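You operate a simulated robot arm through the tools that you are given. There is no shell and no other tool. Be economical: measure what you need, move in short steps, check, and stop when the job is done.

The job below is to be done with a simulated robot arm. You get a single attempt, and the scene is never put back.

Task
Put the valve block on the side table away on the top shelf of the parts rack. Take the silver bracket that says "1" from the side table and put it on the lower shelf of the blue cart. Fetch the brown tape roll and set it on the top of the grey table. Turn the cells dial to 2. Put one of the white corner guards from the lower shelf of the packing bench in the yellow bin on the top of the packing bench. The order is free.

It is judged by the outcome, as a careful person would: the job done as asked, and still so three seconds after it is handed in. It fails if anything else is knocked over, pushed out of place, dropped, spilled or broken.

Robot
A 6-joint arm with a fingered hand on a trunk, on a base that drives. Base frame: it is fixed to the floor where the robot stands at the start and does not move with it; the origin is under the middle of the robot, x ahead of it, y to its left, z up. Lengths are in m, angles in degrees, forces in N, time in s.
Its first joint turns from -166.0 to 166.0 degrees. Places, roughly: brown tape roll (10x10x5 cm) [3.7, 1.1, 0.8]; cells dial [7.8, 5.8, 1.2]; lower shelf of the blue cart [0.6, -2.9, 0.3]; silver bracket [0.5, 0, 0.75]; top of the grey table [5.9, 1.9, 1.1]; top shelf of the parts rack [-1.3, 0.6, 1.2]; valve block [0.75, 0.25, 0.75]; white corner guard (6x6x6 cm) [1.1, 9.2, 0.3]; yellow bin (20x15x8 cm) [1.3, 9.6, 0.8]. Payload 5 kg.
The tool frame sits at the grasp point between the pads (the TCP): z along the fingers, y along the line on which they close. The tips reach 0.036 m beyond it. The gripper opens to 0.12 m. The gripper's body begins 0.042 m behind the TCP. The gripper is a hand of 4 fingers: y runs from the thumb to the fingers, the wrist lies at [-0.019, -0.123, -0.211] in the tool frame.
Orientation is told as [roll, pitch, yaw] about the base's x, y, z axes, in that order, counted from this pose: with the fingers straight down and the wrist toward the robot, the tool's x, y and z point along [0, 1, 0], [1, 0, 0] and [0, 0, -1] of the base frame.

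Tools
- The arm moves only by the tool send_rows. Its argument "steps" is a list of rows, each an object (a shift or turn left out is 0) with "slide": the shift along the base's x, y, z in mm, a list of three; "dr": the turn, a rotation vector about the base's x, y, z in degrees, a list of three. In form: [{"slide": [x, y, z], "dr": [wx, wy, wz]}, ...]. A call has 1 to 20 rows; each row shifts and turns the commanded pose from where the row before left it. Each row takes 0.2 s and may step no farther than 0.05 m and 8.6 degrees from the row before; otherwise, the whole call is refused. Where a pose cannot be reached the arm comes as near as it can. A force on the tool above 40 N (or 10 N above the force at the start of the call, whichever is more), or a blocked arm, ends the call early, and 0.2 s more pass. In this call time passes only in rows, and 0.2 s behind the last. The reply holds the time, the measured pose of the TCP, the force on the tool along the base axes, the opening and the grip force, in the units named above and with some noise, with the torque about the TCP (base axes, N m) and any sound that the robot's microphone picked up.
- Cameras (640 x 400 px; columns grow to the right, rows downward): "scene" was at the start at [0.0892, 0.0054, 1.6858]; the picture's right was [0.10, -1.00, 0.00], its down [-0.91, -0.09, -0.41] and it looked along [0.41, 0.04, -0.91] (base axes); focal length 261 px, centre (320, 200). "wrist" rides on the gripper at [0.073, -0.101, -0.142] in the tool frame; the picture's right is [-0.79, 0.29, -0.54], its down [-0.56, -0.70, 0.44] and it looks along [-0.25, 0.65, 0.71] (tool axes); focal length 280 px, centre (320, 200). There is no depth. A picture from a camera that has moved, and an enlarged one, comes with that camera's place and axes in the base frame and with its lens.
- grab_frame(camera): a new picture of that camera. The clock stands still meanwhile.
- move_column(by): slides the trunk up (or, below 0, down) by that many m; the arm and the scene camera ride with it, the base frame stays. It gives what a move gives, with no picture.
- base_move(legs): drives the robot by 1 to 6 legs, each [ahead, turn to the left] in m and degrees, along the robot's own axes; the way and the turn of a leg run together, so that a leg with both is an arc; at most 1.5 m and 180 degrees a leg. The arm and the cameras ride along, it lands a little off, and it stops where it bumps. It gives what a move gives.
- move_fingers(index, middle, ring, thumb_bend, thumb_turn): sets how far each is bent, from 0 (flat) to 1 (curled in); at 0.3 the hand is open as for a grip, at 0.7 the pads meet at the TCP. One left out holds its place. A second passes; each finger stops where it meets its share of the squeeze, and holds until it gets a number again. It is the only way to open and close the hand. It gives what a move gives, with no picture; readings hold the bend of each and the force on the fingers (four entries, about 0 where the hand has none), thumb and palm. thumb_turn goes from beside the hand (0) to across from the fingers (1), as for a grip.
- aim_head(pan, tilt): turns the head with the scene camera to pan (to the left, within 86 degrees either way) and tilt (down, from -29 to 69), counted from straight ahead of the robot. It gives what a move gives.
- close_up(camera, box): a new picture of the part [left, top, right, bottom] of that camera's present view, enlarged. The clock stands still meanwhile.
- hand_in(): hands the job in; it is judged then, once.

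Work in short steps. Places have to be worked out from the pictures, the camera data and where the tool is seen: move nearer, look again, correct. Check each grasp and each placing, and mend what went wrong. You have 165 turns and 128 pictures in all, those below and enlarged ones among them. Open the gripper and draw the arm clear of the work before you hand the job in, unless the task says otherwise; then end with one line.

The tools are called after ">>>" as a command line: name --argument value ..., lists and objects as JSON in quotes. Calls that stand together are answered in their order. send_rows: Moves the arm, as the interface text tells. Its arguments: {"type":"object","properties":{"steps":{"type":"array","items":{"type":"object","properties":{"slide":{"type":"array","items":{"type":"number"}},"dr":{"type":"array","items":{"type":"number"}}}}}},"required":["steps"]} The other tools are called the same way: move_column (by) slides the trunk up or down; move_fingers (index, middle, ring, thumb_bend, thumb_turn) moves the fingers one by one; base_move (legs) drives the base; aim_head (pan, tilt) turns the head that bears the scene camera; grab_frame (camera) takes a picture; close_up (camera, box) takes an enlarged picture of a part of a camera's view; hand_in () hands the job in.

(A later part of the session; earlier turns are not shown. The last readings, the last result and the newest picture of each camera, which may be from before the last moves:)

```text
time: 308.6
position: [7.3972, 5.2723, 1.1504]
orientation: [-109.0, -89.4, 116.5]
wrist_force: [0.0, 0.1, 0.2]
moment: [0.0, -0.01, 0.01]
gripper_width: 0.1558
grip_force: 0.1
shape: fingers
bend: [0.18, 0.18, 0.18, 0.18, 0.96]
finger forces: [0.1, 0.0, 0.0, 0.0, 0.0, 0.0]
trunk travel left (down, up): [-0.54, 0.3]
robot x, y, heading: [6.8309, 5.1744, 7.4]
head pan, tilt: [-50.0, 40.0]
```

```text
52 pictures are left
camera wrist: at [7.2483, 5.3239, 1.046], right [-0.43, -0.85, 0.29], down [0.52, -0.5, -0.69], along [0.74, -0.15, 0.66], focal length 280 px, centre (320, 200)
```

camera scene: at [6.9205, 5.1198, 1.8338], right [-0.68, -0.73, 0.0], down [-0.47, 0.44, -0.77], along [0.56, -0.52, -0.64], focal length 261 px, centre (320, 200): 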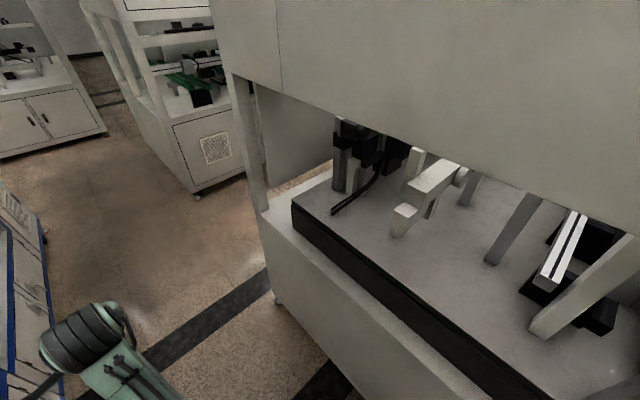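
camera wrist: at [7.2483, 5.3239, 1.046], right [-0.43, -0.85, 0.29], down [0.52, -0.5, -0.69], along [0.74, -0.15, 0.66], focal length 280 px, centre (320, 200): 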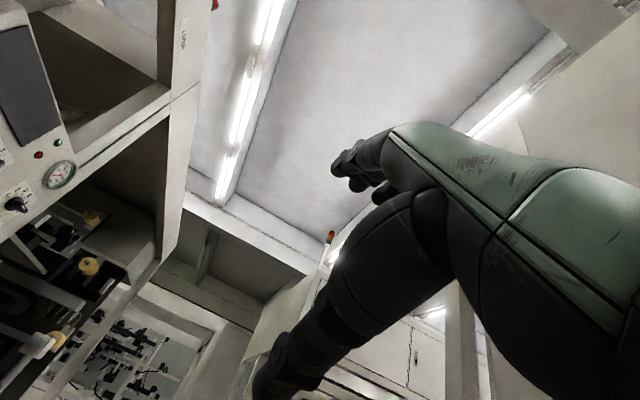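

Hand is horizontal. Drive to about (7.96, 5.05) and turn to face the panel.

>>> base_move --legs '[[0, -13.7], [1.13, 0], [0, 96.3]]'

>>> aim_head --pan 0 --tilt 20

>>> grab_frame --camera "scene"

```text
time: 319.3
position: [7.9302, 5.619, 1.1499]
orientation: [-111.2, -89.5, -159.8]
wrist_force: [0.1, 0.7, 0.3]
moment: [0.01, -0.01, -0.01]
gripper_width: 0.1558
grip_force: 0.0
shape: fingers
bend: [0.18, 0.18, 0.18, 0.18, 0.96]
finger forces: [0.0, 0.0, 0.0, 0.2, 0.0, 0.0]
trunk travel left (down, up): [-0.54, 0.3]
robot x, y, heading: [7.9442, 5.0403, 89.1]
head pan, tilt: [-50.0, 40.0]
```

```text
time: 320.5
position: [7.9313, 5.6195, 1.1487]
orientation: [-111.5, -89.5, -159.5]
wrist_force: [-0.6, 0.2, -0.2]
moment: [0.0, 0.03, 0.01]
gripper_width: 0.1559
grip_force: 0.1
shape: fingers
bend: [0.18, 0.18, 0.18, 0.18, 0.96]
finger forces: [0.0, 0.0, 0.0, 0.0, 0.1, 0.0]
trunk travel left (down, up): [-0.54, 0.3]
robot x, y, heading: [7.9446, 5.0413, 88.8]
head pan, tilt: [0.0, 20.0]
```

```text
51 pictures are left
camera scene: at [7.9459, 5.1636, 1.5652], right [1.0, -0.02, 0.0], down [-0.01, -0.34, -0.94], along [0.02, 0.94, -0.34], focal length 261 px, centre (320, 200)
```

scene: 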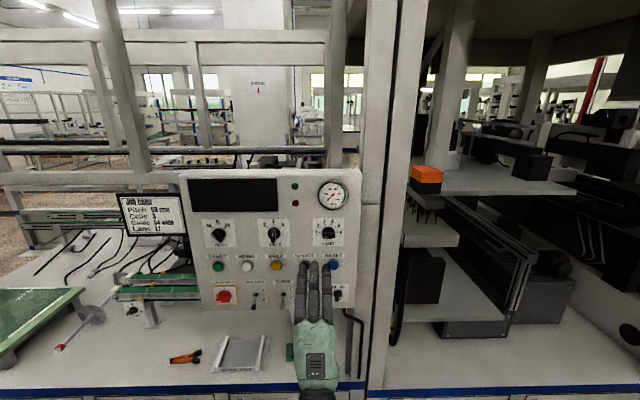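

>>> close_up --camera "scene" --box '[190, 205, 360, 311]'

>>> close_up --camera "scene" --box '[245, 212, 301, 247]'

```text
3.76 times, centred on (275, 258) of scene
camera zoom: at [7.9459, 5.1636, 1.5652], right [1.0, -0.02, 0.0], down [-0.01, -0.34, -0.94], along [0.02, 0.94, -0.34], focal length 982 px, centre (489, -18)
```

zoom: 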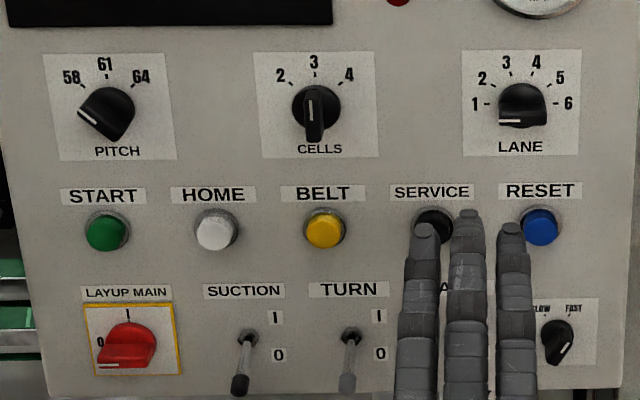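

```text
11.43 times, centred on (273, 230) of scene
camera zoom: at [7.9459, 5.1636, 1.5652], right [1.0, -0.02, 0.0], down [-0.01, -0.34, -0.94], along [0.02, 0.94, -0.34], focal length 2981 px, centre (857, -137)
```

zoom: 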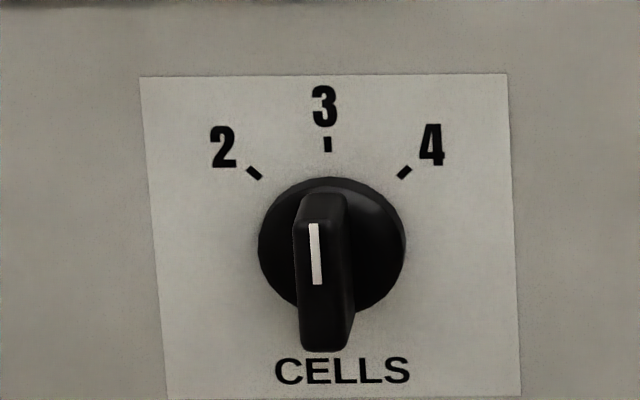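

The CELLS dial is the middle one, at about (7.838, 5.78, 1.25), a bar knob now pointing at 3; "2" is 45° counter-clockwise. I'll roll the hand 90° clockwise (fingers right, thumb left) to pinch the bar, staying back from the panel.

>>> send_rows --steps '[{"slide": [-8.4, 0, 9.1], "dr": [0, 8.2, 0]}, {"slide": [-8.4, 0, 9.1], "dr": [0, 8.2, 0]}, {"slide": [-8.4, 0, 9.1], "dr": [0, 8.2, 0]}, {"slide": [-8.4, 0, 9.1], "dr": [0, 8.2, 0]}, {"slide": [-8.4, 0, 9.1], "dr": [0, 8.2, 0]}, {"slide": [-8.4, 0, 9.1], "dr": [0, 8.2, 0]}, {"slide": [-8.4, 0, 9.1], "dr": [0, 8.2, 0]}, {"slide": [-8.4, 0, 9.1], "dr": [0, 8.2, 0]}, {"slide": [-8.4, 0, 9.1], "dr": [0, 8.2, 0]}, {"slide": [-8.4, 0, 9.1], "dr": [0, 8.2, 0]}, {"slide": [-8.4, 0, 9.1], "dr": [0, 8, 0]}]'

>>> grab_frame --camera "scene"

```text
time: 322.9
position: [7.8378, 5.6188, 1.2501]
orientation: [88.9, -0.2, 0.0]
wrist_force: [0.2, 0.1, 0.2]
moment: [0.02, 0.03, 0.03]
gripper_width: 0.1561
grip_force: 0.1
shape: fingers
bend: [0.18, 0.18, 0.18, 0.18, 0.97]
finger forces: [0.0, 0.1, 0.0, 0.0, 0.0, 0.0]
trunk travel left (down, up): [-0.54, 0.3]
robot x, y, heading: [7.9433, 5.0389, 88.9]
head pan, tilt: [0.0, 20.0]
```

```text
48 pictures are left
camera scene: at [7.945, 5.1638, 1.5652], right [1.0, -0.02, 0.0], down [-0.01, -0.34, -0.94], along [0.02, 0.94, -0.34], focal length 261 px, centre (320, 200)
```

scene: 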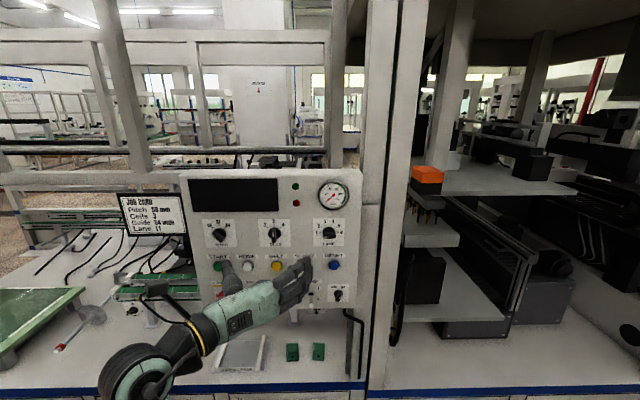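

Pose is right (forearm left, fingers right, thumb left). Use the wrist camera to refine the knob's position.

>>> move_fingers --index 0.45 --middle 0.45 --ring 0.45 --thumb_bend 0.45 --thumb_turn 1

>>> grab_frame --camera "wrist"

>>> close_up --camera "scene" --box '[200, 205, 360, 305]'

```text
time: 323.9
position: [7.8393, 5.6193, 1.2495]
orientation: [89.0, -0.4, -0.2]
wrist_force: [0.7, -0.7, 0.5]
moment: [-0.01, -0.04, -0.01]
gripper_width: 0.0799
grip_force: 0.0
shape: fingers
bend: [0.45, 0.45, 0.45, 0.45, 0.99]
finger forces: [0.0, 0.0, 0.0, 0.0, 0.0, 0.1]
trunk travel left (down, up): [-0.54, 0.3]
robot x, y, heading: [7.943, 5.0402, 89.0]
head pan, tilt: [0.0, 20.0]
```

```text
47 pictures are left
camera wrist: at [7.7372, 5.4776, 1.323], right [0.29, -0.56, -0.78], down [-0.69, 0.43, -0.57], along [0.66, 0.71, -0.26], focal length 280 px, centre (320, 200)
```

wrist: 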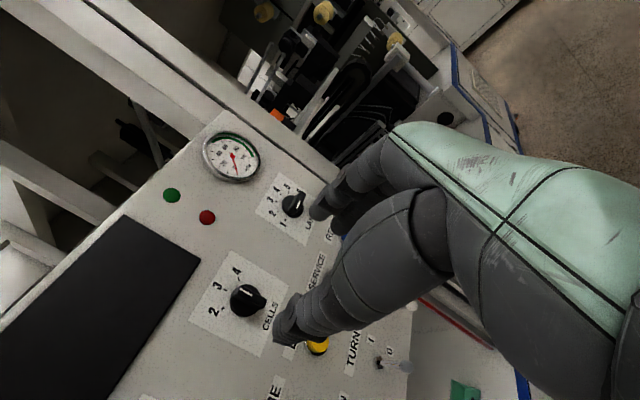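

```text
4.00 times, centred on (280, 255) of scene
camera zoom: at [7.9456, 5.1636, 1.5652], right [1.0, -0.02, 0.0], down [-0.01, -0.34, -0.94], along [0.02, 0.94, -0.34], focal length 1043 px, centre (480, -20)
```

zoom: 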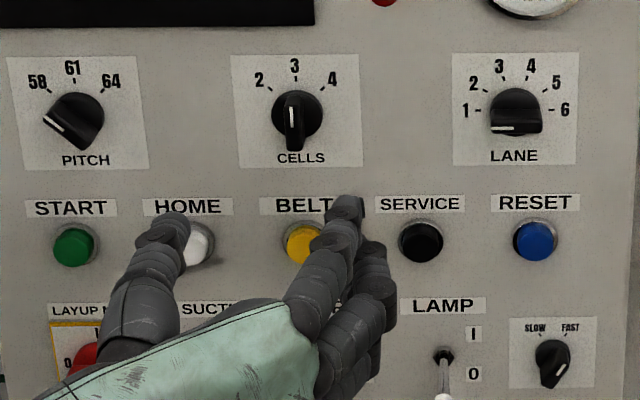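

Knob disc triangulates to (7.8375, 5.783, 1.247). Advance 95 mm and check alignment.

>>> send_rows --steps '[{"slide": [-1, 32, -1]}, {"slide": [-1, 32, -1]}, {"slide": [0, 31, 0]}]'

>>> close_up --camera "scene" --box '[200, 205, 360, 305]'

>>> grab_frame --camera "wrist"

```text
time: 324.7
position: [7.8367, 5.7153, 1.2461]
orientation: [88.9, -0.4, -0.2]
wrist_force: [-0.1, 0.9, -0.3]
moment: [0.02, 0.0, 0.0]
gripper_width: 0.0797
grip_force: 0.1
shape: fingers
bend: [0.45, 0.45, 0.45, 0.45, 0.99]
finger forces: [0.0, 0.1, 0.1, 0.1, 0.0, 0.0]
trunk travel left (down, up): [-0.54, 0.3]
robot x, y, heading: [7.9421, 5.0436, 88.9]
head pan, tilt: [0.0, 20.0]
```

```text
4.00 times, centred on (280, 255) of scene
camera zoom: at [7.9458, 5.165, 1.5651], right [1.0, -0.02, 0.0], down [-0.01, -0.34, -0.94], along [0.02, 0.94, -0.34], focal length 1043 px, centre (480, -20)
```

zoom: 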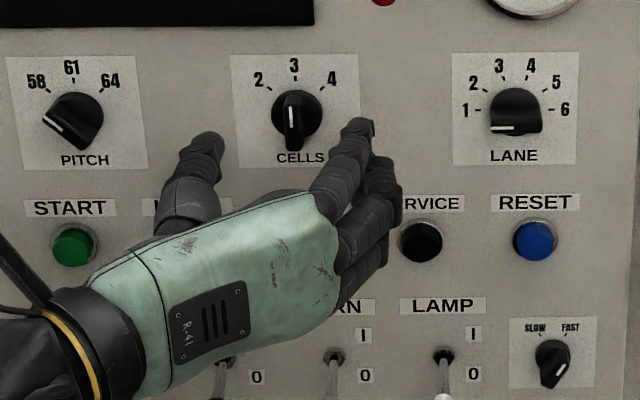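

```text
44 pictures are left
camera wrist: at [7.7355, 5.5743, 1.3197], right [0.29, -0.56, -0.78], down [-0.69, 0.43, -0.57], along [0.66, 0.71, -0.26], focal length 280 px, centre (320, 200)
```

wrist: 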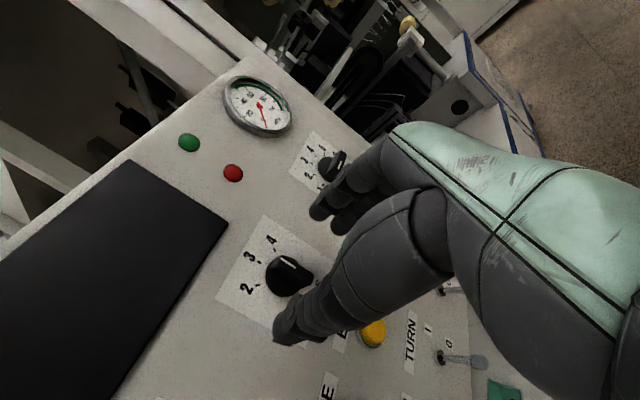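

Alignment consistent. Advance the last ~31 mm carefully.

>>> send_rows --steps '[{"slide": [1, 15, 1]}, {"slide": [0, 10, 0]}, {"slide": [0, 6, 0]}]'

>>> close_up --camera "scene" --box '[220, 195, 332, 265]'

```text
time: 325.5
position: [7.8372, 5.744, 1.2483]
orientation: [89.0, -0.5, -0.2]
wrist_force: [1.0, 0.8, -1.2]
moment: [-0.01, 0.01, -0.04]
gripper_width: 0.0798
grip_force: 0.2
shape: fingers
bend: [0.45, 0.45, 0.45, 0.45, 0.99]
finger forces: [0.0, 0.0, 0.0, 0.0, 0.0, 0.0]
trunk travel left (down, up): [-0.54, 0.3]
robot x, y, heading: [7.9435, 5.0414, 88.6]
head pan, tilt: [0.0, 20.0]
```

```text
5.71 times, centred on (276, 230) of scene
camera zoom: at [7.9457, 5.1639, 1.5652], right [1.0, -0.02, 0.0], down [-0.01, -0.34, -0.94], along [0.02, 0.94, -0.34], focal length 1490 px, centre (571, 29)
```

zoom: 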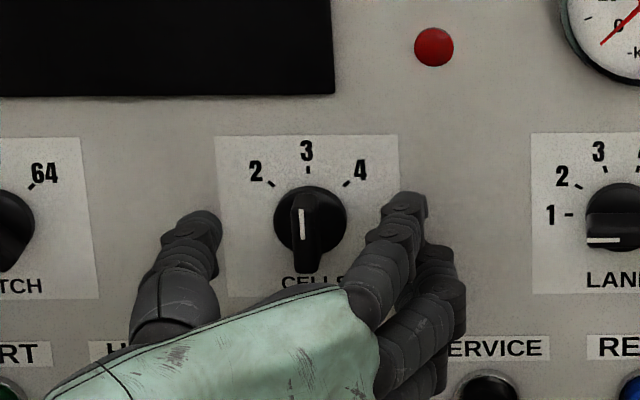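

Knob sits between thumb and fingers. Close on it.

>>> move_fingers --index 0.66 --middle 0.66 --ring 0.66 --thumb_bend 0.66

>>> close_up --camera "scene" --box '[220, 195, 332, 265]'

```text
time: 326.5
position: [7.8382, 5.7439, 1.2492]
orientation: [88.9, -0.3, -0.2]
wrist_force: [0.1, 0.8, -0.3]
moment: [-0.03, 0.02, 0.0]
gripper_width: 0.0174
grip_force: 0.0
shape: fingers
bend: [0.66, 0.66, 0.66, 0.66, 1.0]
finger forces: [0.1, 0.0, 0.0, 0.0, 0.1, 0.0]
trunk travel left (down, up): [-0.54, 0.3]
robot x, y, heading: [7.9414, 5.0397, 88.9]
head pan, tilt: [0.0, 20.0]
```

```text
5.71 times, centred on (276, 230) of scene
camera zoom: at [7.9456, 5.1637, 1.5652], right [1.0, -0.02, 0.0], down [-0.01, -0.34, -0.94], along [0.02, 0.94, -0.34], focal length 1490 px, centre (571, 29)
```

zoom: 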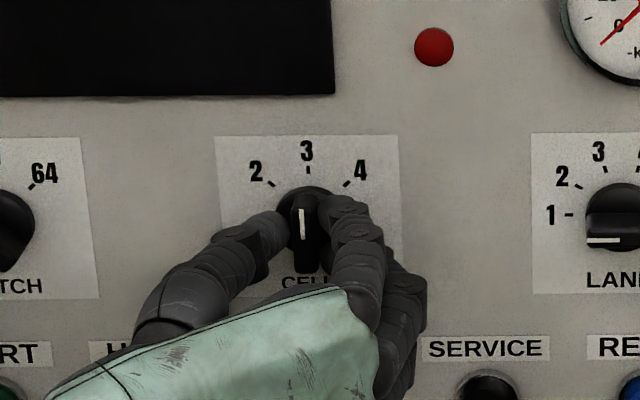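

Almost on it (17 mm gap, bar ~12 mm). Close further, moderately.

>>> move_fingers --index 0.72 --middle 0.72 --ring 0.72 --thumb_bend 0.72

>>> close_up --camera "scene" --box '[220, 195, 332, 265]'

```text
time: 327.5
position: [7.8398, 5.7451, 1.248]
orientation: [89.0, -0.4, -0.1]
wrist_force: [4.5, 4.3, 0.2]
moment: [0.06, -0.06, -0.05]
gripper_width: 0.0115
grip_force: 9.0
shape: fingers
bend: [0.71, 0.67, 0.72, 0.68, 1.0]
finger forces: [5.5, 5.0, 0.0, 0.0, 6.6, 0.1]
trunk travel left (down, up): [-0.54, 0.3]
robot x, y, heading: [7.9442, 5.0383, 88.7]
head pan, tilt: [0.0, 20.0]
```

```text
5.71 times, centred on (276, 230) of scene
camera zoom: at [7.9466, 5.1646, 1.5651], right [1.0, -0.02, 0.0], down [-0.01, -0.34, -0.94], along [0.02, 0.94, -0.34], focal length 1490 px, centre (571, 29)
```

zoom: 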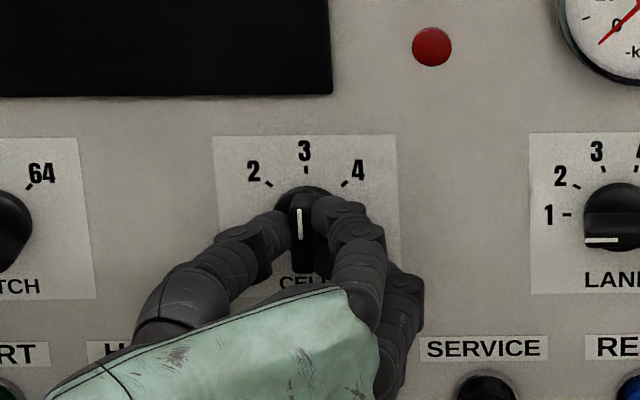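

Gripped (11.5 mm, 9 N). Rotate the hand 45° counter-clockwise about the knob axis.

>>> send_rows --steps '[{"dr": [0, -6.5, 0]}, {"dr": [0, -6.5, 0]}, {"dr": [0, -6.5, 0]}, {"dr": [0, -6.5, 0]}, {"dr": [0, -6.5, 0]}, {"dr": [0, -6.5, 0]}, {"dr": [0, -6, 0]}]'

>>> close_up --camera "scene" --box '[220, 195, 332, 265]'

```text
time: 329.1
position: [7.839, 5.745, 1.2505]
orientation: [89.1, -45.5, -0.3]
wrist_force: [0.5, 1.3, -2.1]
moment: [-0.1, 0.06, 0.0]
gripper_width: 0.013
grip_force: 8.6
shape: fingers
bend: [0.71, 0.71, 0.72, 0.68, 1.0]
finger forces: [5.7, 2.3, 0.1, 0.0, 8.8, 0.1]
trunk travel left (down, up): [-0.54, 0.3]
robot x, y, heading: [7.9462, 5.0395, 88.8]
head pan, tilt: [0.0, 20.0]
```

```text
5.71 times, centred on (276, 230) of scene
camera zoom: at [7.9457, 5.1643, 1.5652], right [1.0, -0.02, 0.0], down [-0.01, -0.34, -0.94], along [0.02, 0.94, -0.34], focal length 1490 px, centre (571, 29)
```

zoom: 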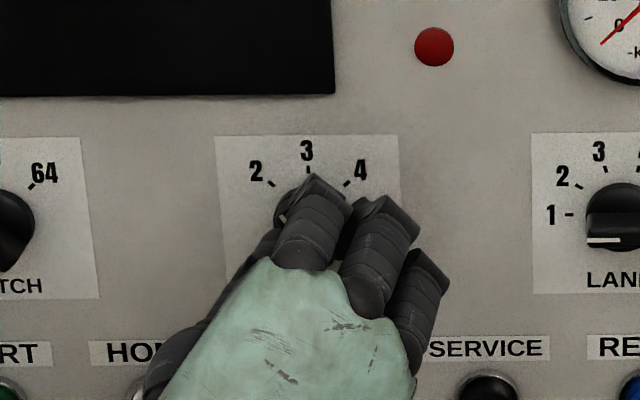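

Open and pull back to see the pointer.

>>> move_fingers --index 0.5 --middle 0.5 --ring 0.5 --thumb_bend 0.5

>>> send_rows --steps '[{"slide": [0, -25, 0]}, {"slide": [0, -35, 0]}, {"slide": [0, -40, -10]}]'

>>> close_up --camera "scene" --box '[190, 195, 350, 295]'

```text
time: 330.1
position: [7.8381, 5.7445, 1.2487]
orientation: [89.1, -45.4, -0.2]
wrist_force: [0.4, -0.2, 0.4]
moment: [0.01, 0.03, 0.03]
gripper_width: 0.0636
grip_force: 0.0
shape: fingers
bend: [0.5, 0.5, 0.5, 0.5, 1.0]
finger forces: [0.0, 0.1, 0.0, 0.0, 0.1, 0.0]
trunk travel left (down, up): [-0.54, 0.3]
robot x, y, heading: [7.9427, 5.0395, 88.8]
head pan, tilt: [0.0, 20.0]
```

```text
time: 330.9
position: [7.8374, 5.6423, 1.2386]
orientation: [89.2, -45.4, -0.3]
wrist_force: [0.1, -0.7, 0.8]
moment: [-0.02, -0.02, 0.01]
gripper_width: 0.0638
grip_force: 0.0
shape: fingers
bend: [0.5, 0.5, 0.5, 0.5, 1.0]
finger forces: [0.0, 0.1, 0.1, 0.1, 0.0, 0.0]
trunk travel left (down, up): [-0.54, 0.3]
robot x, y, heading: [7.9469, 5.0394, 88.9]
head pan, tilt: [0.0, 20.0]
```

```text
4.00 times, centred on (270, 245) of scene
camera zoom: at [7.9459, 5.1619, 1.5654], right [1.0, -0.02, 0.0], down [-0.01, -0.34, -0.94], along [0.02, 0.94, -0.34], focal length 1043 px, centre (520, 20)
```

zoom: 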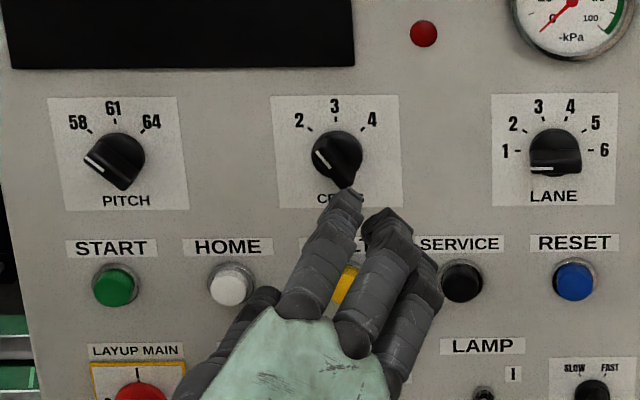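

It moved toward 2. Zoom to verify the angle.

>>> close_up --camera "scene" --box '[205, 212, 301, 250]'

```text
6.67 times, centred on (253, 231) of scene
camera zoom: at [7.9459, 5.1619, 1.5654], right [1.0, -0.02, 0.0], down [-0.01, -0.34, -0.94], along [0.02, 0.94, -0.34], focal length 1739 px, centre (767, -7)
```

zoom: 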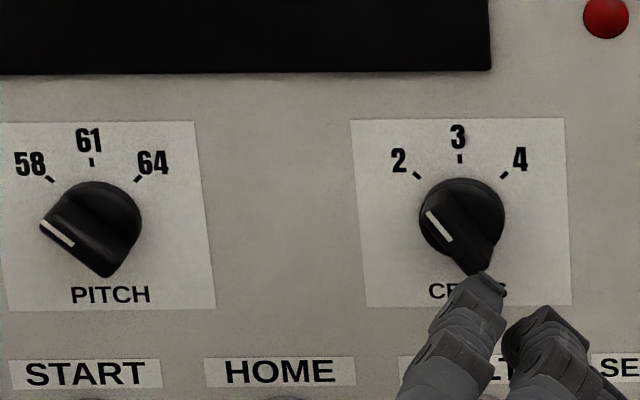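

>>> close_up --camera "scene" --box '[256, 215, 288, 235]'

```text
16.00 times, centred on (272, 225) of scene
camera zoom: at [7.9459, 5.1619, 1.5654], right [1.0, -0.02, 0.0], down [-0.01, -0.34, -0.94], along [0.02, 0.94, -0.34], focal length 4173 px, centre (1088, -200)
```

zoom: 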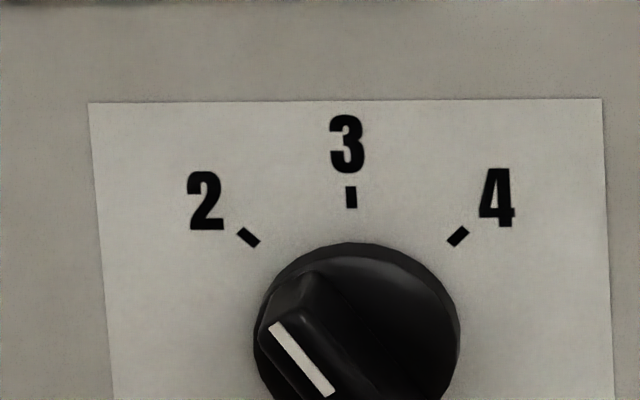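

Pointer is ~36–38° from 3, short of the ~46° mark (compared with PITCH at 58 showing 47°). Re-grip aligned with the bar, squeeze more firmly, and turn ~11° further.

>>> send_rows --steps '[{"slide": [0, 35, 9], "dr": [0, 8, 0]}, {"slide": [0, 35, 0]}, {"slide": [0, 22, 0]}, {"slide": [0, 10, 0]}]'

>>> move_fingers --index 0.76 --middle 0.76 --ring 0.74 --thumb_bend 0.76

>>> send_rows --steps '[{"dr": [0, -6, 0]}, {"dr": [0, -6, 0]}]'

>>> move_fingers --index 0.5 --middle 0.5 --ring 0.5 --thumb_bend 0.5

>>> send_rows --steps '[{"slide": [0, -25, 0]}, {"slide": [0, -35, 0]}, {"slide": [0, -40, -20]}]'

>>> close_up --camera "scene" --box '[254, 215, 294, 240]'

```text
time: 331.9
position: [7.837, 5.7473, 1.2479]
orientation: [89.1, -37.4, -0.2]
wrist_force: [0.0, -0.3, 0.2]
moment: [0.01, -0.01, 0.0]
gripper_width: 0.0639
grip_force: 0.1
shape: fingers
bend: [0.5, 0.5, 0.5, 0.5, 1.0]
finger forces: [0.1, 0.0, 0.0, 0.0, 0.0, 0.0]
trunk travel left (down, up): [-0.54, 0.3]
robot x, y, heading: [7.9418, 5.0442, 88.9]
head pan, tilt: [0.0, 20.0]
```

```text
time: 332.9
position: [7.84, 5.7474, 1.2481]
orientation: [89.1, -37.4, -0.1]
wrist_force: [3.1, 4.3, 2.6]
moment: [0.04, 0.0, -0.09]
gripper_width: 0.0119
grip_force: 14.5
shape: fingers
bend: [0.72, 0.66, 0.74, 0.67, 1.0]
finger forces: [6.8, 9.3, 0.0, 0.0, 13.1, 0.0]
trunk travel left (down, up): [-0.54, 0.3]
robot x, y, heading: [7.9483, 5.0432, 88.9]
head pan, tilt: [0.0, 20.0]
```

```text
time: 333.5
position: [7.8384, 5.7467, 1.249]
orientation: [89.1, -49.5, -0.2]
wrist_force: [2.6, 4.2, 2.8]
moment: [-0.02, 0.03, -0.05]
gripper_width: 0.0122
grip_force: 14.4
shape: fingers
bend: [0.72, 0.66, 0.74, 0.68, 1.0]
finger forces: [7.5, 8.3, 0.0, 0.0, 12.8, 0.0]
trunk travel left (down, up): [-0.54, 0.3]
robot x, y, heading: [7.9444, 5.041, 88.6]
head pan, tilt: [0.0, 20.0]
```

```text
time: 334.5
position: [7.838, 5.7466, 1.2472]
orientation: [89.2, -49.4, -0.2]
wrist_force: [-0.3, -0.5, 0.0]
moment: [-0.02, 0.0, 0.0]
gripper_width: 0.0633
grip_force: 0.2
shape: fingers
bend: [0.5, 0.5, 0.5, 0.5, 1.0]
finger forces: [0.1, 0.1, 0.0, 0.0, 0.0, 0.0]
trunk travel left (down, up): [-0.54, 0.3]
robot x, y, heading: [7.9426, 5.0445, 88.9]
head pan, tilt: [0.0, 20.0]
```

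```text
time: 335.3
position: [7.8385, 5.6439, 1.2301]
orientation: [89.3, -49.4, -0.3]
wrist_force: [-0.9, -0.5, 0.8]
moment: [-0.02, 0.05, 0.0]
gripper_width: 0.0634
grip_force: 0.0
shape: fingers
bend: [0.5, 0.5, 0.5, 0.5, 1.0]
finger forces: [0.1, 0.0, 0.1, 0.0, 0.0, 0.1]
trunk travel left (down, up): [-0.54, 0.3]
robot x, y, heading: [7.9415, 5.0438, 88.8]
head pan, tilt: [0.0, 20.0]
```

```text
16.00 times, centred on (274, 228) of scene
camera zoom: at [7.9462, 5.1617, 1.5654], right [1.0, -0.02, 0.0], down [-0.01, -0.34, -0.94], along [0.02, 0.94, -0.34], focal length 4173 px, centre (1056, -240)
```

zoom: 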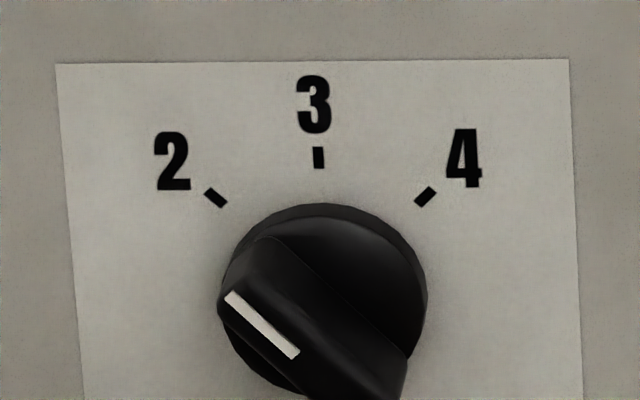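

Pointer now ~45–47°, on the "2". Next the packing bench. Turn left (arc stays clear of the panel) and drive back west along the aisle in stages.

>>> base_move --legs '[[0, 91], [1.3, 0]]'

```text
time: 345.6
position: [6.0429, 4.9398, 1.2292]
orientation: [89.2, -49.4, 90.4]
wrist_force: [0.0, 0.1, 0.4]
moment: [-0.01, 0.04, -0.02]
gripper_width: 0.0637
grip_force: 0.0
shape: fingers
bend: [0.5, 0.5, 0.5, 0.5, 1.0]
finger forces: [0.0, 0.0, 0.1, 0.1, 0.0, 0.0]
trunk travel left (down, up): [-0.54, 0.3]
robot x, y, heading: [6.6485, 5.0522, 179.0]
head pan, tilt: [0.0, 20.0]
```

On course. Continue past the stool to x≈4.5.

>>> base_move --legs '[[1.1, 2], [1.0, 0]]'

>>> aim_head --pan -50 --tilt 18

>>> grab_frame --camera "scene"

```text
time: 356.0
position: [3.955, 4.8828, 1.228]
orientation: [89.2, -49.3, 92.6]
wrist_force: [0.0, 0.1, -0.4]
moment: [0.02, 0.01, -0.01]
gripper_width: 0.0636
grip_force: 0.1
shape: fingers
bend: [0.5, 0.5, 0.5, 0.5, 1.0]
finger forces: [0.0, 0.0, 0.0, 0.1, 0.1, 0.0]
trunk travel left (down, up): [-0.54, 0.3]
robot x, y, heading: [4.5546, 5.0188, -178.7]
head pan, tilt: [0.0, 20.0]
```

```text
time: 357.2
position: [3.9553, 4.8828, 1.2289]
orientation: [89.2, -49.3, 92.5]
wrist_force: [0.8, 0.3, 0.0]
moment: [0.02, 0.0, 0.0]
gripper_width: 0.0639
grip_force: 0.0
shape: fingers
bend: [0.5, 0.5, 0.5, 0.5, 1.0]
finger forces: [0.0, 0.1, 0.0, 0.1, 0.0, 0.0]
trunk travel left (down, up): [-0.54, 0.3]
robot x, y, heading: [4.5561, 5.0152, -178.7]
head pan, tilt: [-50.0, 18.0]
```

```text
35 pictures are left
camera scene: at [4.4634, 5.0853, 1.5685], right [0.75, 0.66, 0.0], down [0.2, -0.23, -0.95], along [-0.63, 0.71, -0.31], focal length 261 px, centre (320, 200)
```

scene: 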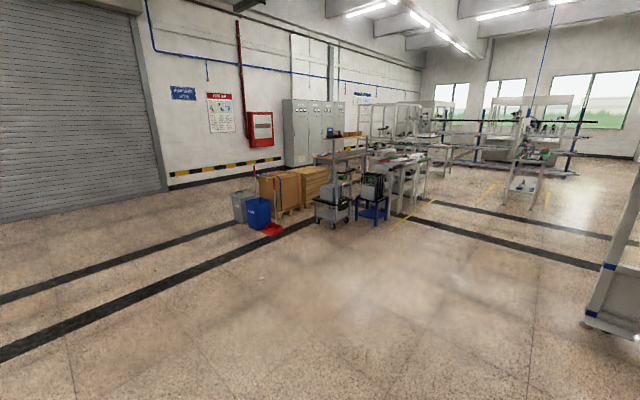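

>>> close_up --camera "scene" --box '[220, 110, 460, 250]'

```text
2.67 times, centred on (340, 180) of scene
camera zoom: at [4.4634, 5.0853, 1.5685], right [0.75, 0.66, 0.0], down [0.2, -0.23, -0.95], along [-0.63, 0.71, -0.31], focal length 696 px, centre (267, 253)
```

zoom: 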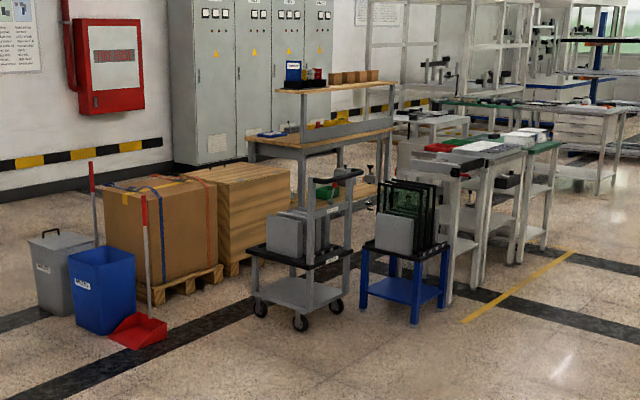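

Layout: packing bench x≈1.05–1.5, y≈8.7–9.95, with its upper shelf on the +x side, so I'll work from the −x side, going around the boxes/bins. First return the hand to pointing down.

>>> send_rows --steps '[{"slide": [0, 5, 0], "dr": [8.1, 0, 0]}, {"slide": [0, 5, 0], "dr": [8.1, 0, 0]}, {"slide": [0, 5, 0], "dr": [8.1, 0, 0]}, {"slide": [0, 5, 0], "dr": [8.1, 0, 0]}, {"slide": [0, 5, 0], "dr": [8.1, 0, 0]}, {"slide": [2, 5, -30], "dr": [0, -8.1, 0]}, {"slide": [2, 5, -30], "dr": [0, -8.1, 0]}, {"slide": [2, 5, -30], "dr": [0, -8.1, 0]}, {"slide": [2, 5, -30], "dr": [0, -8.1, 0]}, {"slide": [2, 5, -30], "dr": [0, -8.1, 0]}, {"slide": [2, 5, -30], "dr": [0, -8.1, 0]}, {"slide": [2, 5, -30], "dr": [0, -8.1, 0]}, {"slide": [2, 5, -30], "dr": [0, -8.1, 0]}, {"slide": [2, 5, -30], "dr": [0, -8.1, 0]}, {"slide": [2, 5, -30], "dr": [0, -8.1, 0]}, {"slide": [2, 5, -20], "dr": [0, -8.1, 0]}]'

```text
time: 360.6
position: [3.9783, 4.9633, 0.9068]
orientation: [1.0, 0.8, 179.9]
wrist_force: [0.2, 0.2, 0.0]
moment: [0.06, 0.0, 0.01]
gripper_width: 0.0641
grip_force: 0.0
shape: fingers
bend: [0.5, 0.5, 0.5, 0.5, 1.0]
finger forces: [0.1, 0.2, 0.1, 0.0, 0.0, 0.0]
trunk travel left (down, up): [-0.54, 0.3]
robot x, y, heading: [4.5563, 5.0182, -178.3]
head pan, tilt: [-50.0, 18.0]
```

Hand is down again. Raise the trunk and drive west-northwest toward (0.3, 6.2), then look.

>>> move_column --by 0.29

>>> base_move --legs '[[0, -16.5], [1.5, 0], [1.5, 0], [1.4, 0]]'

>>> aim_head --pan -70 --tilt 22

>>> grab_frame --camera "scene"

```text
time: 363.5
position: [3.9784, 4.9616, 1.1982]
orientation: [1.0, 0.7, 179.9]
wrist_force: [0.7, -0.2, -1.2]
moment: [0.0, 0.02, -0.04]
gripper_width: 0.0639
grip_force: 0.1
shape: fingers
bend: [0.5, 0.5, 0.5, 0.5, 1.0]
finger forces: [0.0, 0.0, 0.1, 0.1, 0.0, 0.0]
trunk travel left (down, up): [-0.83, 0.01]
robot x, y, heading: [4.557, 5.0144, -178.3]
head pan, tilt: [-50.0, 18.0]
```

```text
time: 385.5
position: [-0.2467, 6.2989, 1.1978]
orientation: [1.0, 0.5, 163.1]
wrist_force: [0.4, -0.3, -0.2]
moment: [0.01, 0.0, 0.04]
gripper_width: 0.0639
grip_force: 0.0
shape: fingers
bend: [0.5, 0.5, 0.5, 0.5, 1.0]
finger forces: [0.1, 0.0, 0.0, 0.0, 0.0, 0.0]
trunk travel left (down, up): [-0.83, 0.01]
robot x, y, heading: [0.3227, 6.1833, 164.6]
head pan, tilt: [-50.0, 18.0]
```

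```text
time: 386.3
position: [-0.2456, 6.2985, 1.1994]
orientation: [0.9, 0.7, 163.1]
wrist_force: [0.5, 0.0, 0.4]
moment: [0.0, -0.01, 0.0]
gripper_width: 0.064
grip_force: 0.0
shape: fingers
bend: [0.5, 0.5, 0.5, 0.5, 1.0]
finger forces: [0.1, 0.1, 0.0, 0.1, 0.0, 0.1]
trunk travel left (down, up): [-0.83, 0.01]
robot x, y, heading: [0.3242, 6.1833, 164.8]
head pan, tilt: [-70.0, 22.0]
```

```text
33 pictures are left
camera scene: at [0.2848, 6.2844, 1.852], right [1.0, 0.08, 0.0], down [0.03, -0.37, -0.93], along [-0.08, 0.92, -0.37], focal length 261 px, centre (320, 200)
```

scene: 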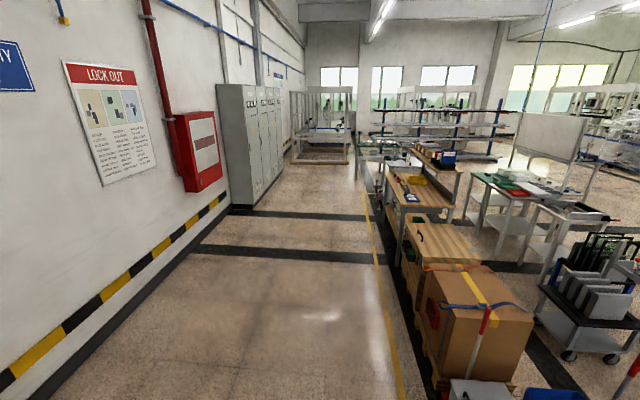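

Clear corridor west of the bench (its front edge x≈0.8). Drive north to about (0.17, 9.2), then face the bench and look.

>>> base_move --legs '[[0, -71.8], [1.5, 0], [1.52, 0], [0, -93]]'

>>> aim_head --pan 0 --tilt 42

>>> grab_frame --camera "scene"

```text
refused: 1.52 is not a number from -1.5 to 1.5
```

```text
time: 387.7
position: [-0.2464, 6.2992, 1.2001]
orientation: [1.0, 0.6, 163.2]
wrist_force: [-0.1, -0.4, 0.0]
moment: [0.04, -0.01, 0.02]
gripper_width: 0.0639
grip_force: 0.0
shape: fingers
bend: [0.5, 0.5, 0.5, 0.5, 1.0]
finger forces: [0.0, 0.1, 0.0, 0.1, 0.0, 0.0]
trunk travel left (down, up): [-0.83, 0.01]
robot x, y, heading: [0.3243, 6.185, 164.7]
head pan, tilt: [0.0, 42.0]
```

```text
32 pictures are left
camera scene: at [0.2121, 6.214, 1.8209], right [0.26, 0.96, 0.0], down [0.65, -0.18, -0.74], along [-0.72, 0.2, -0.67], focal length 261 px, centre (320, 200)
```

scene: 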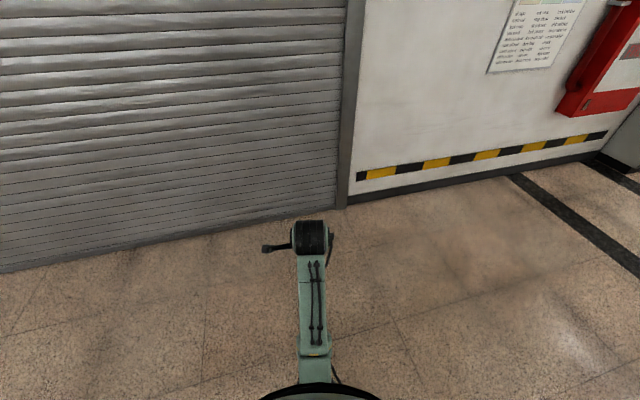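

A leg was over-long; resend with legal legs.

>>> base_move --legs '[[0, -71.8], [1.5, 0], [1.5, 0], [0, -93]]'

>>> grab_frame --camera "scene"

```text
time: 409.1
position: [0.7791, 9.2095, 1.1983]
orientation: [1.0, 0.7, -1.9]
wrist_force: [0.0, -0.4, 0.0]
moment: [0.0, -0.01, 0.01]
gripper_width: 0.0638
grip_force: 0.1
shape: fingers
bend: [0.5, 0.5, 0.5, 0.5, 1.0]
finger forces: [0.0, 0.1, 0.0, 0.0, 0.0, 0.1]
trunk travel left (down, up): [-0.83, 0.01]
robot x, y, heading: [0.2013, 9.1774, -0.4]
head pan, tilt: [0.0, 42.0]
```

```text
31 pictures are left
camera scene: at [0.3133, 9.1741, 1.8209], right [-0.01, -1.0, 0.0], down [-0.67, 0.01, -0.74], along [0.74, -0.01, -0.67], focal length 261 px, centre (320, 200)
```

scene: 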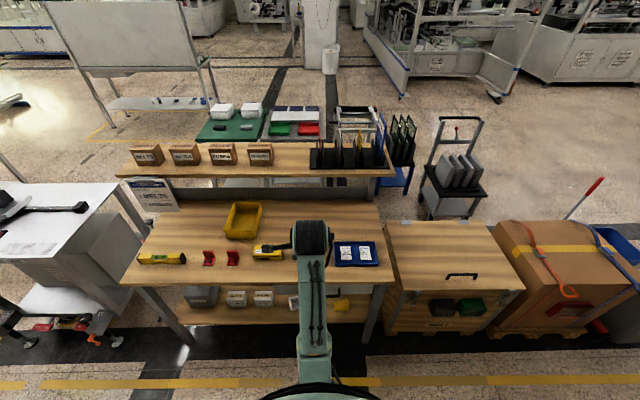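

Bin at (1.263, 9.57) and bench front edge ≈0.92; white items sit on the lower shelf around x≈1.09. Zoom on them.

>>> close_up --camera "scene" --box '[170, 190, 390, 330]'

```text
2.86 times, centred on (280, 260) of scene
camera zoom: at [0.3133, 9.1741, 1.8209], right [-0.01, -1.0, 0.0], down [-0.67, 0.01, -0.74], along [0.74, -0.01, -0.67], focal length 745 px, centre (434, 29)
```

zoom: 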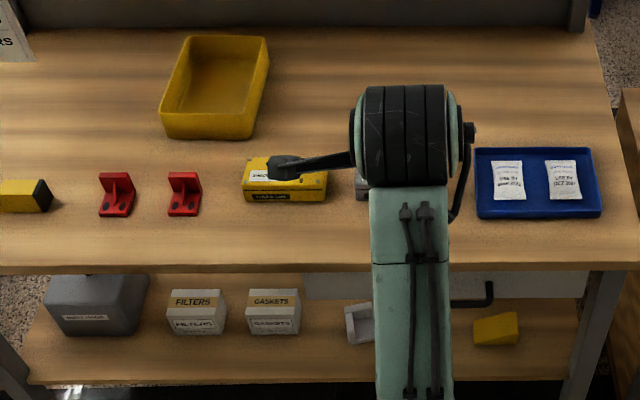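

One white corner guard is visible at zoom (358,322), under a drawer (bottom ≈0.66). Lower the trunk in front of the bench and look with both cameras.

>>> move_column --by -0.4

>>> move_column --by -0.4

>>> aim_head --pan 0 --tilt 38

>>> grab_frame --camera "scene"

>>> grab_frame --camera "wrist"

```text
time: 413.0
position: [0.7803, 9.2099, 0.7977]
orientation: [1.0, 0.7, -2.1]
wrist_force: [0.0, -1.0, 0.2]
moment: [0.0, -0.01, -0.01]
gripper_width: 0.0637
grip_force: 0.1
shape: fingers
bend: [0.5, 0.5, 0.5, 0.5, 1.0]
finger forces: [0.0, 0.0, 0.1, 0.0, 0.0, 0.0]
trunk travel left (down, up): [-0.43, 0.41]
robot x, y, heading: [0.1981, 9.1775, -0.5]
head pan, tilt: [0.0, 42.0]
```

```text
time: 416.8
position: [0.78, 9.2101, 0.3982]
orientation: [1.1, 0.7, -2.1]
wrist_force: [0.4, 0.6, -0.6]
moment: [-0.01, -0.01, 0.0]
gripper_width: 0.0638
grip_force: 0.1
shape: fingers
bend: [0.5, 0.5, 0.5, 0.5, 1.0]
finger forces: [0.0, 0.1, 0.0, 0.0, 0.0, 0.0]
trunk travel left (down, up): [-0.03, 0.81]
robot x, y, heading: [0.201, 9.177, -0.4]
head pan, tilt: [0.0, 42.0]
```

```text
time: 417.5
position: [0.7793, 9.21, 0.3979]
orientation: [1.1, 0.7, -2.0]
wrist_force: [-0.3, 0.1, -0.1]
moment: [0.01, 0.02, -0.01]
gripper_width: 0.0639
grip_force: 0.0
shape: fingers
bend: [0.5, 0.5, 0.5, 0.5, 1.0]
finger forces: [0.0, 0.1, 0.0, 0.0, 0.0, 0.0]
trunk travel left (down, up): [-0.03, 0.81]
robot x, y, heading: [0.1988, 9.1742, -0.5]
head pan, tilt: [0.0, 38.0]
```

```text
29 pictures are left
camera scene: at [0.3159, 9.174, 1.0268], right [-0.01, -1.0, 0.0], down [-0.62, 0.01, -0.79], along [0.79, -0.01, -0.62], focal length 261 px, centre (320, 200)
```

scene: 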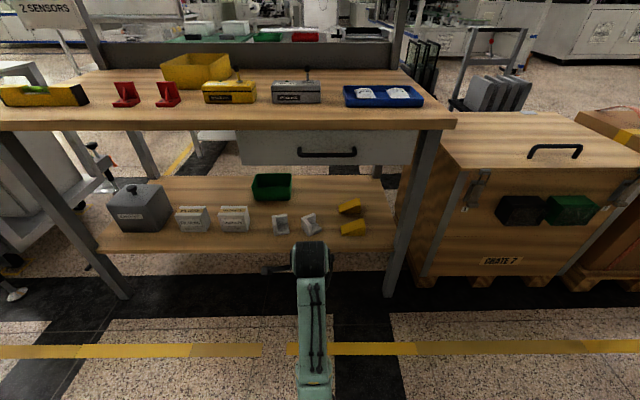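

```text
28 pictures are left
camera wrist: at [0.6827, 9.2833, 0.542], right [0.27, -0.81, 0.52], down [-0.72, -0.53, -0.44], along [0.64, -0.26, -0.73], focal length 280 px, centre (320, 200)
```

wrist: 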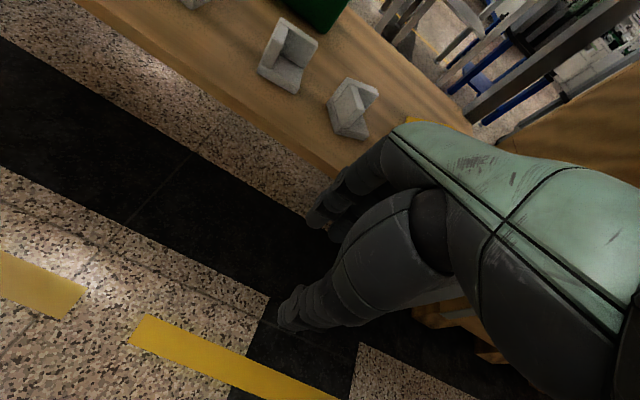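

Two white guards: G1 ≈(1.09, 9.324), G2 ≈(1.078, 9.205), shelf ≈0.28, drawer bottom ≈0.66. Zoom to see their shape.

>>> close_up --camera "wrist" --box '[220, 0, 412, 150]'

>>> close_up --camera "scene" --box '[256, 200, 336, 250]'

```text
2.67 times, centred on (316, 75) of wrist
camera zoom: at [0.6827, 9.2833, 0.542], right [0.27, -0.81, 0.52], down [-0.72, -0.53, -0.44], along [0.64, -0.26, -0.73], focal length 748 px, centre (331, 533)
```

zoom: 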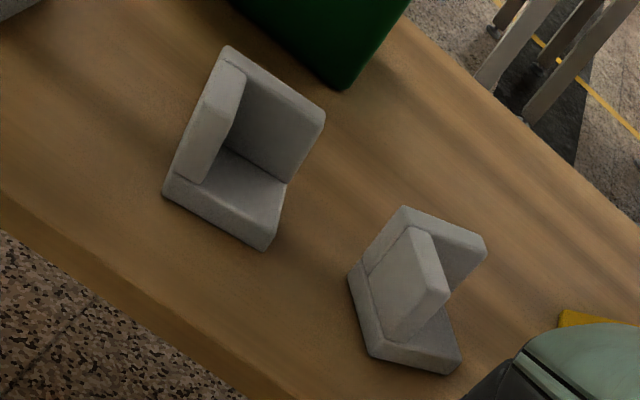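

```text
8.00 times, centred on (296, 225) of scene
camera zoom: at [0.3159, 9.174, 1.0268], right [-0.01, -1.0, 0.0], down [-0.62, 0.01, -0.79], along [0.79, -0.01, -0.62], focal length 2087 px, centre (512, 0)
```

zoom: 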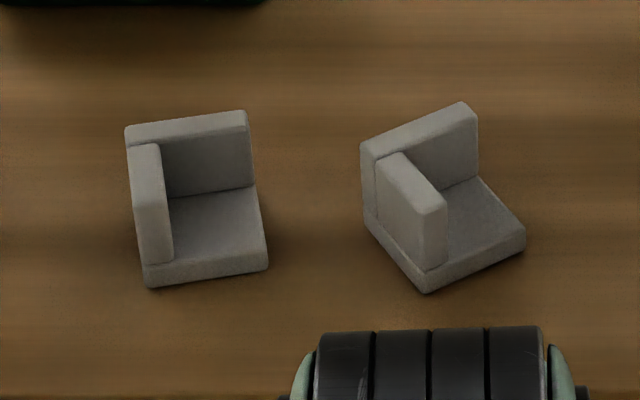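

G1's back plate is centred ≈(1.079, 9.321), top ≈0.347, yaw ≈+13°. To keep the wrist joint below the drawer I'll pitch the hand 15° forward, set TCP z≈0.408, then approach slightly short with heading +13°.

>>> send_rows --steps '[{"slide": [0, 0, 5], "dr": [0, -7.5, 0]}, {"slide": [0, 0, 5], "dr": [0, -7.5, 0]}]'

>>> move_fingers --index 0.4 --middle 0.4 --ring 0.4 --thumb_bend 0.4 --thumb_turn 1

>>> base_move --legs '[[0.2, 0], [0, 13]]'

>>> grab_frame --camera "wrist"

```text
time: 418.1
position: [0.778, 9.2095, 0.4099]
orientation: [1.6, -14.4, -2.0]
wrist_force: [0.3, -0.2, -0.1]
moment: [-0.01, 0.04, -0.05]
gripper_width: 0.0638
grip_force: 0.1
shape: fingers
bend: [0.5, 0.5, 0.5, 0.5, 1.0]
finger forces: [0.0, 0.0, 0.1, 0.0, 0.1, 0.0]
trunk travel left (down, up): [-0.03, 0.81]
robot x, y, heading: [0.2029, 9.1751, -0.2]
head pan, tilt: [0.0, 38.0]
```

```text
time: 419.1
position: [0.7781, 9.2102, 0.4079]
orientation: [1.6, -14.4, -2.1]
wrist_force: [0.8, -0.3, -0.1]
moment: [-0.01, 0.0, -0.01]
gripper_width: 0.0934
grip_force: 0.0
shape: fingers
bend: [0.4, 0.4, 0.4, 0.4, 0.99]
finger forces: [0.1, 0.0, 0.0, 0.0, 0.0, 0.0]
trunk travel left (down, up): [-0.03, 0.81]
robot x, y, heading: [0.2027, 9.1731, -0.6]
head pan, tilt: [0.0, 38.0]
```

```text
time: 421.5
position: [0.9536, 9.3398, 0.409]
orientation: [1.6, -14.3, 11.1]
wrist_force: [0.1, -0.7, 0.4]
moment: [-0.01, 0.0, 0.01]
gripper_width: 0.0936
grip_force: 0.1
shape: fingers
bend: [0.4, 0.4, 0.4, 0.4, 0.99]
finger forces: [0.1, 0.1, 0.1, 0.1, 0.0, 0.0]
trunk travel left (down, up): [-0.03, 0.81]
robot x, y, heading: [0.4004, 9.1744, 12.7]
head pan, tilt: [0.0, 38.0]
```

```text
25 pictures are left
camera wrist: at [0.8099, 9.3811, 0.522], right [0.3, -0.76, 0.58], down [-0.45, -0.65, -0.62], along [0.84, -0.07, -0.54], focal length 280 px, centre (320, 200)
```

wrist: 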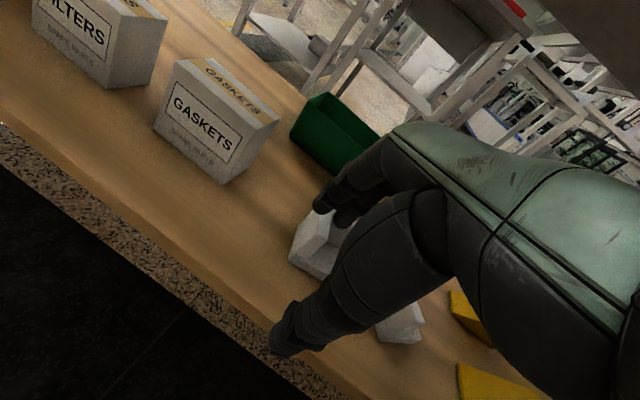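

>>> close_up --camera "wrist" --box '[260, 160, 420, 300]'

```text
2.86 times, centred on (340, 230) of wrist
camera zoom: at [0.8099, 9.3811, 0.522], right [0.3, -0.76, 0.58], down [-0.45, -0.65, -0.62], along [0.84, -0.07, -0.54], focal length 801 px, centre (263, 114)
```

zoom: 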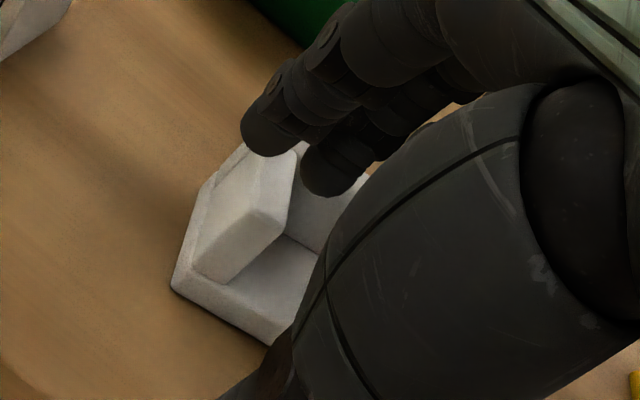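

Corner measurements agree. Advance at z 0.409 over the guard, watching forces.

>>> send_rows --steps '[{"slide": [33, -5, 0]}, {"slide": [33, -6, 0]}, {"slide": [33, -5, 0]}, {"slide": [33, -6, 0], "dr": [0, 0, 2]}]'

>>> grab_frame --camera "wrist"

```text
time: 422.5
position: [1.0862, 9.3166, 0.4087]
orientation: [1.6, -14.2, 13.2]
wrist_force: [0.4, -0.1, 0.4]
moment: [0.01, -0.01, -0.01]
gripper_width: 0.0938
grip_force: 0.1
shape: fingers
bend: [0.4, 0.4, 0.4, 0.4, 0.99]
finger forces: [0.0, 0.0, 0.0, 0.0, 0.1, 0.0]
trunk travel left (down, up): [-0.03, 0.81]
robot x, y, heading: [0.3989, 9.1734, 12.7]
head pan, tilt: [0.0, 38.0]
```

```text
23 pictures are left
camera wrist: at [0.941, 9.3536, 0.5218], right [0.33, -0.75, 0.58], down [-0.43, -0.66, -0.62], along [0.84, -0.04, -0.54], focal length 280 px, centre (320, 200)
```

wrist: 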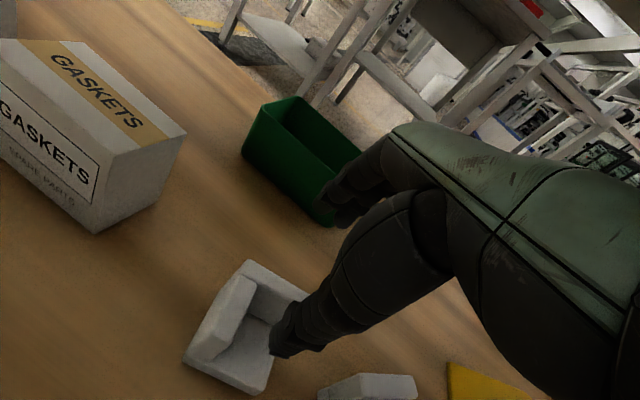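

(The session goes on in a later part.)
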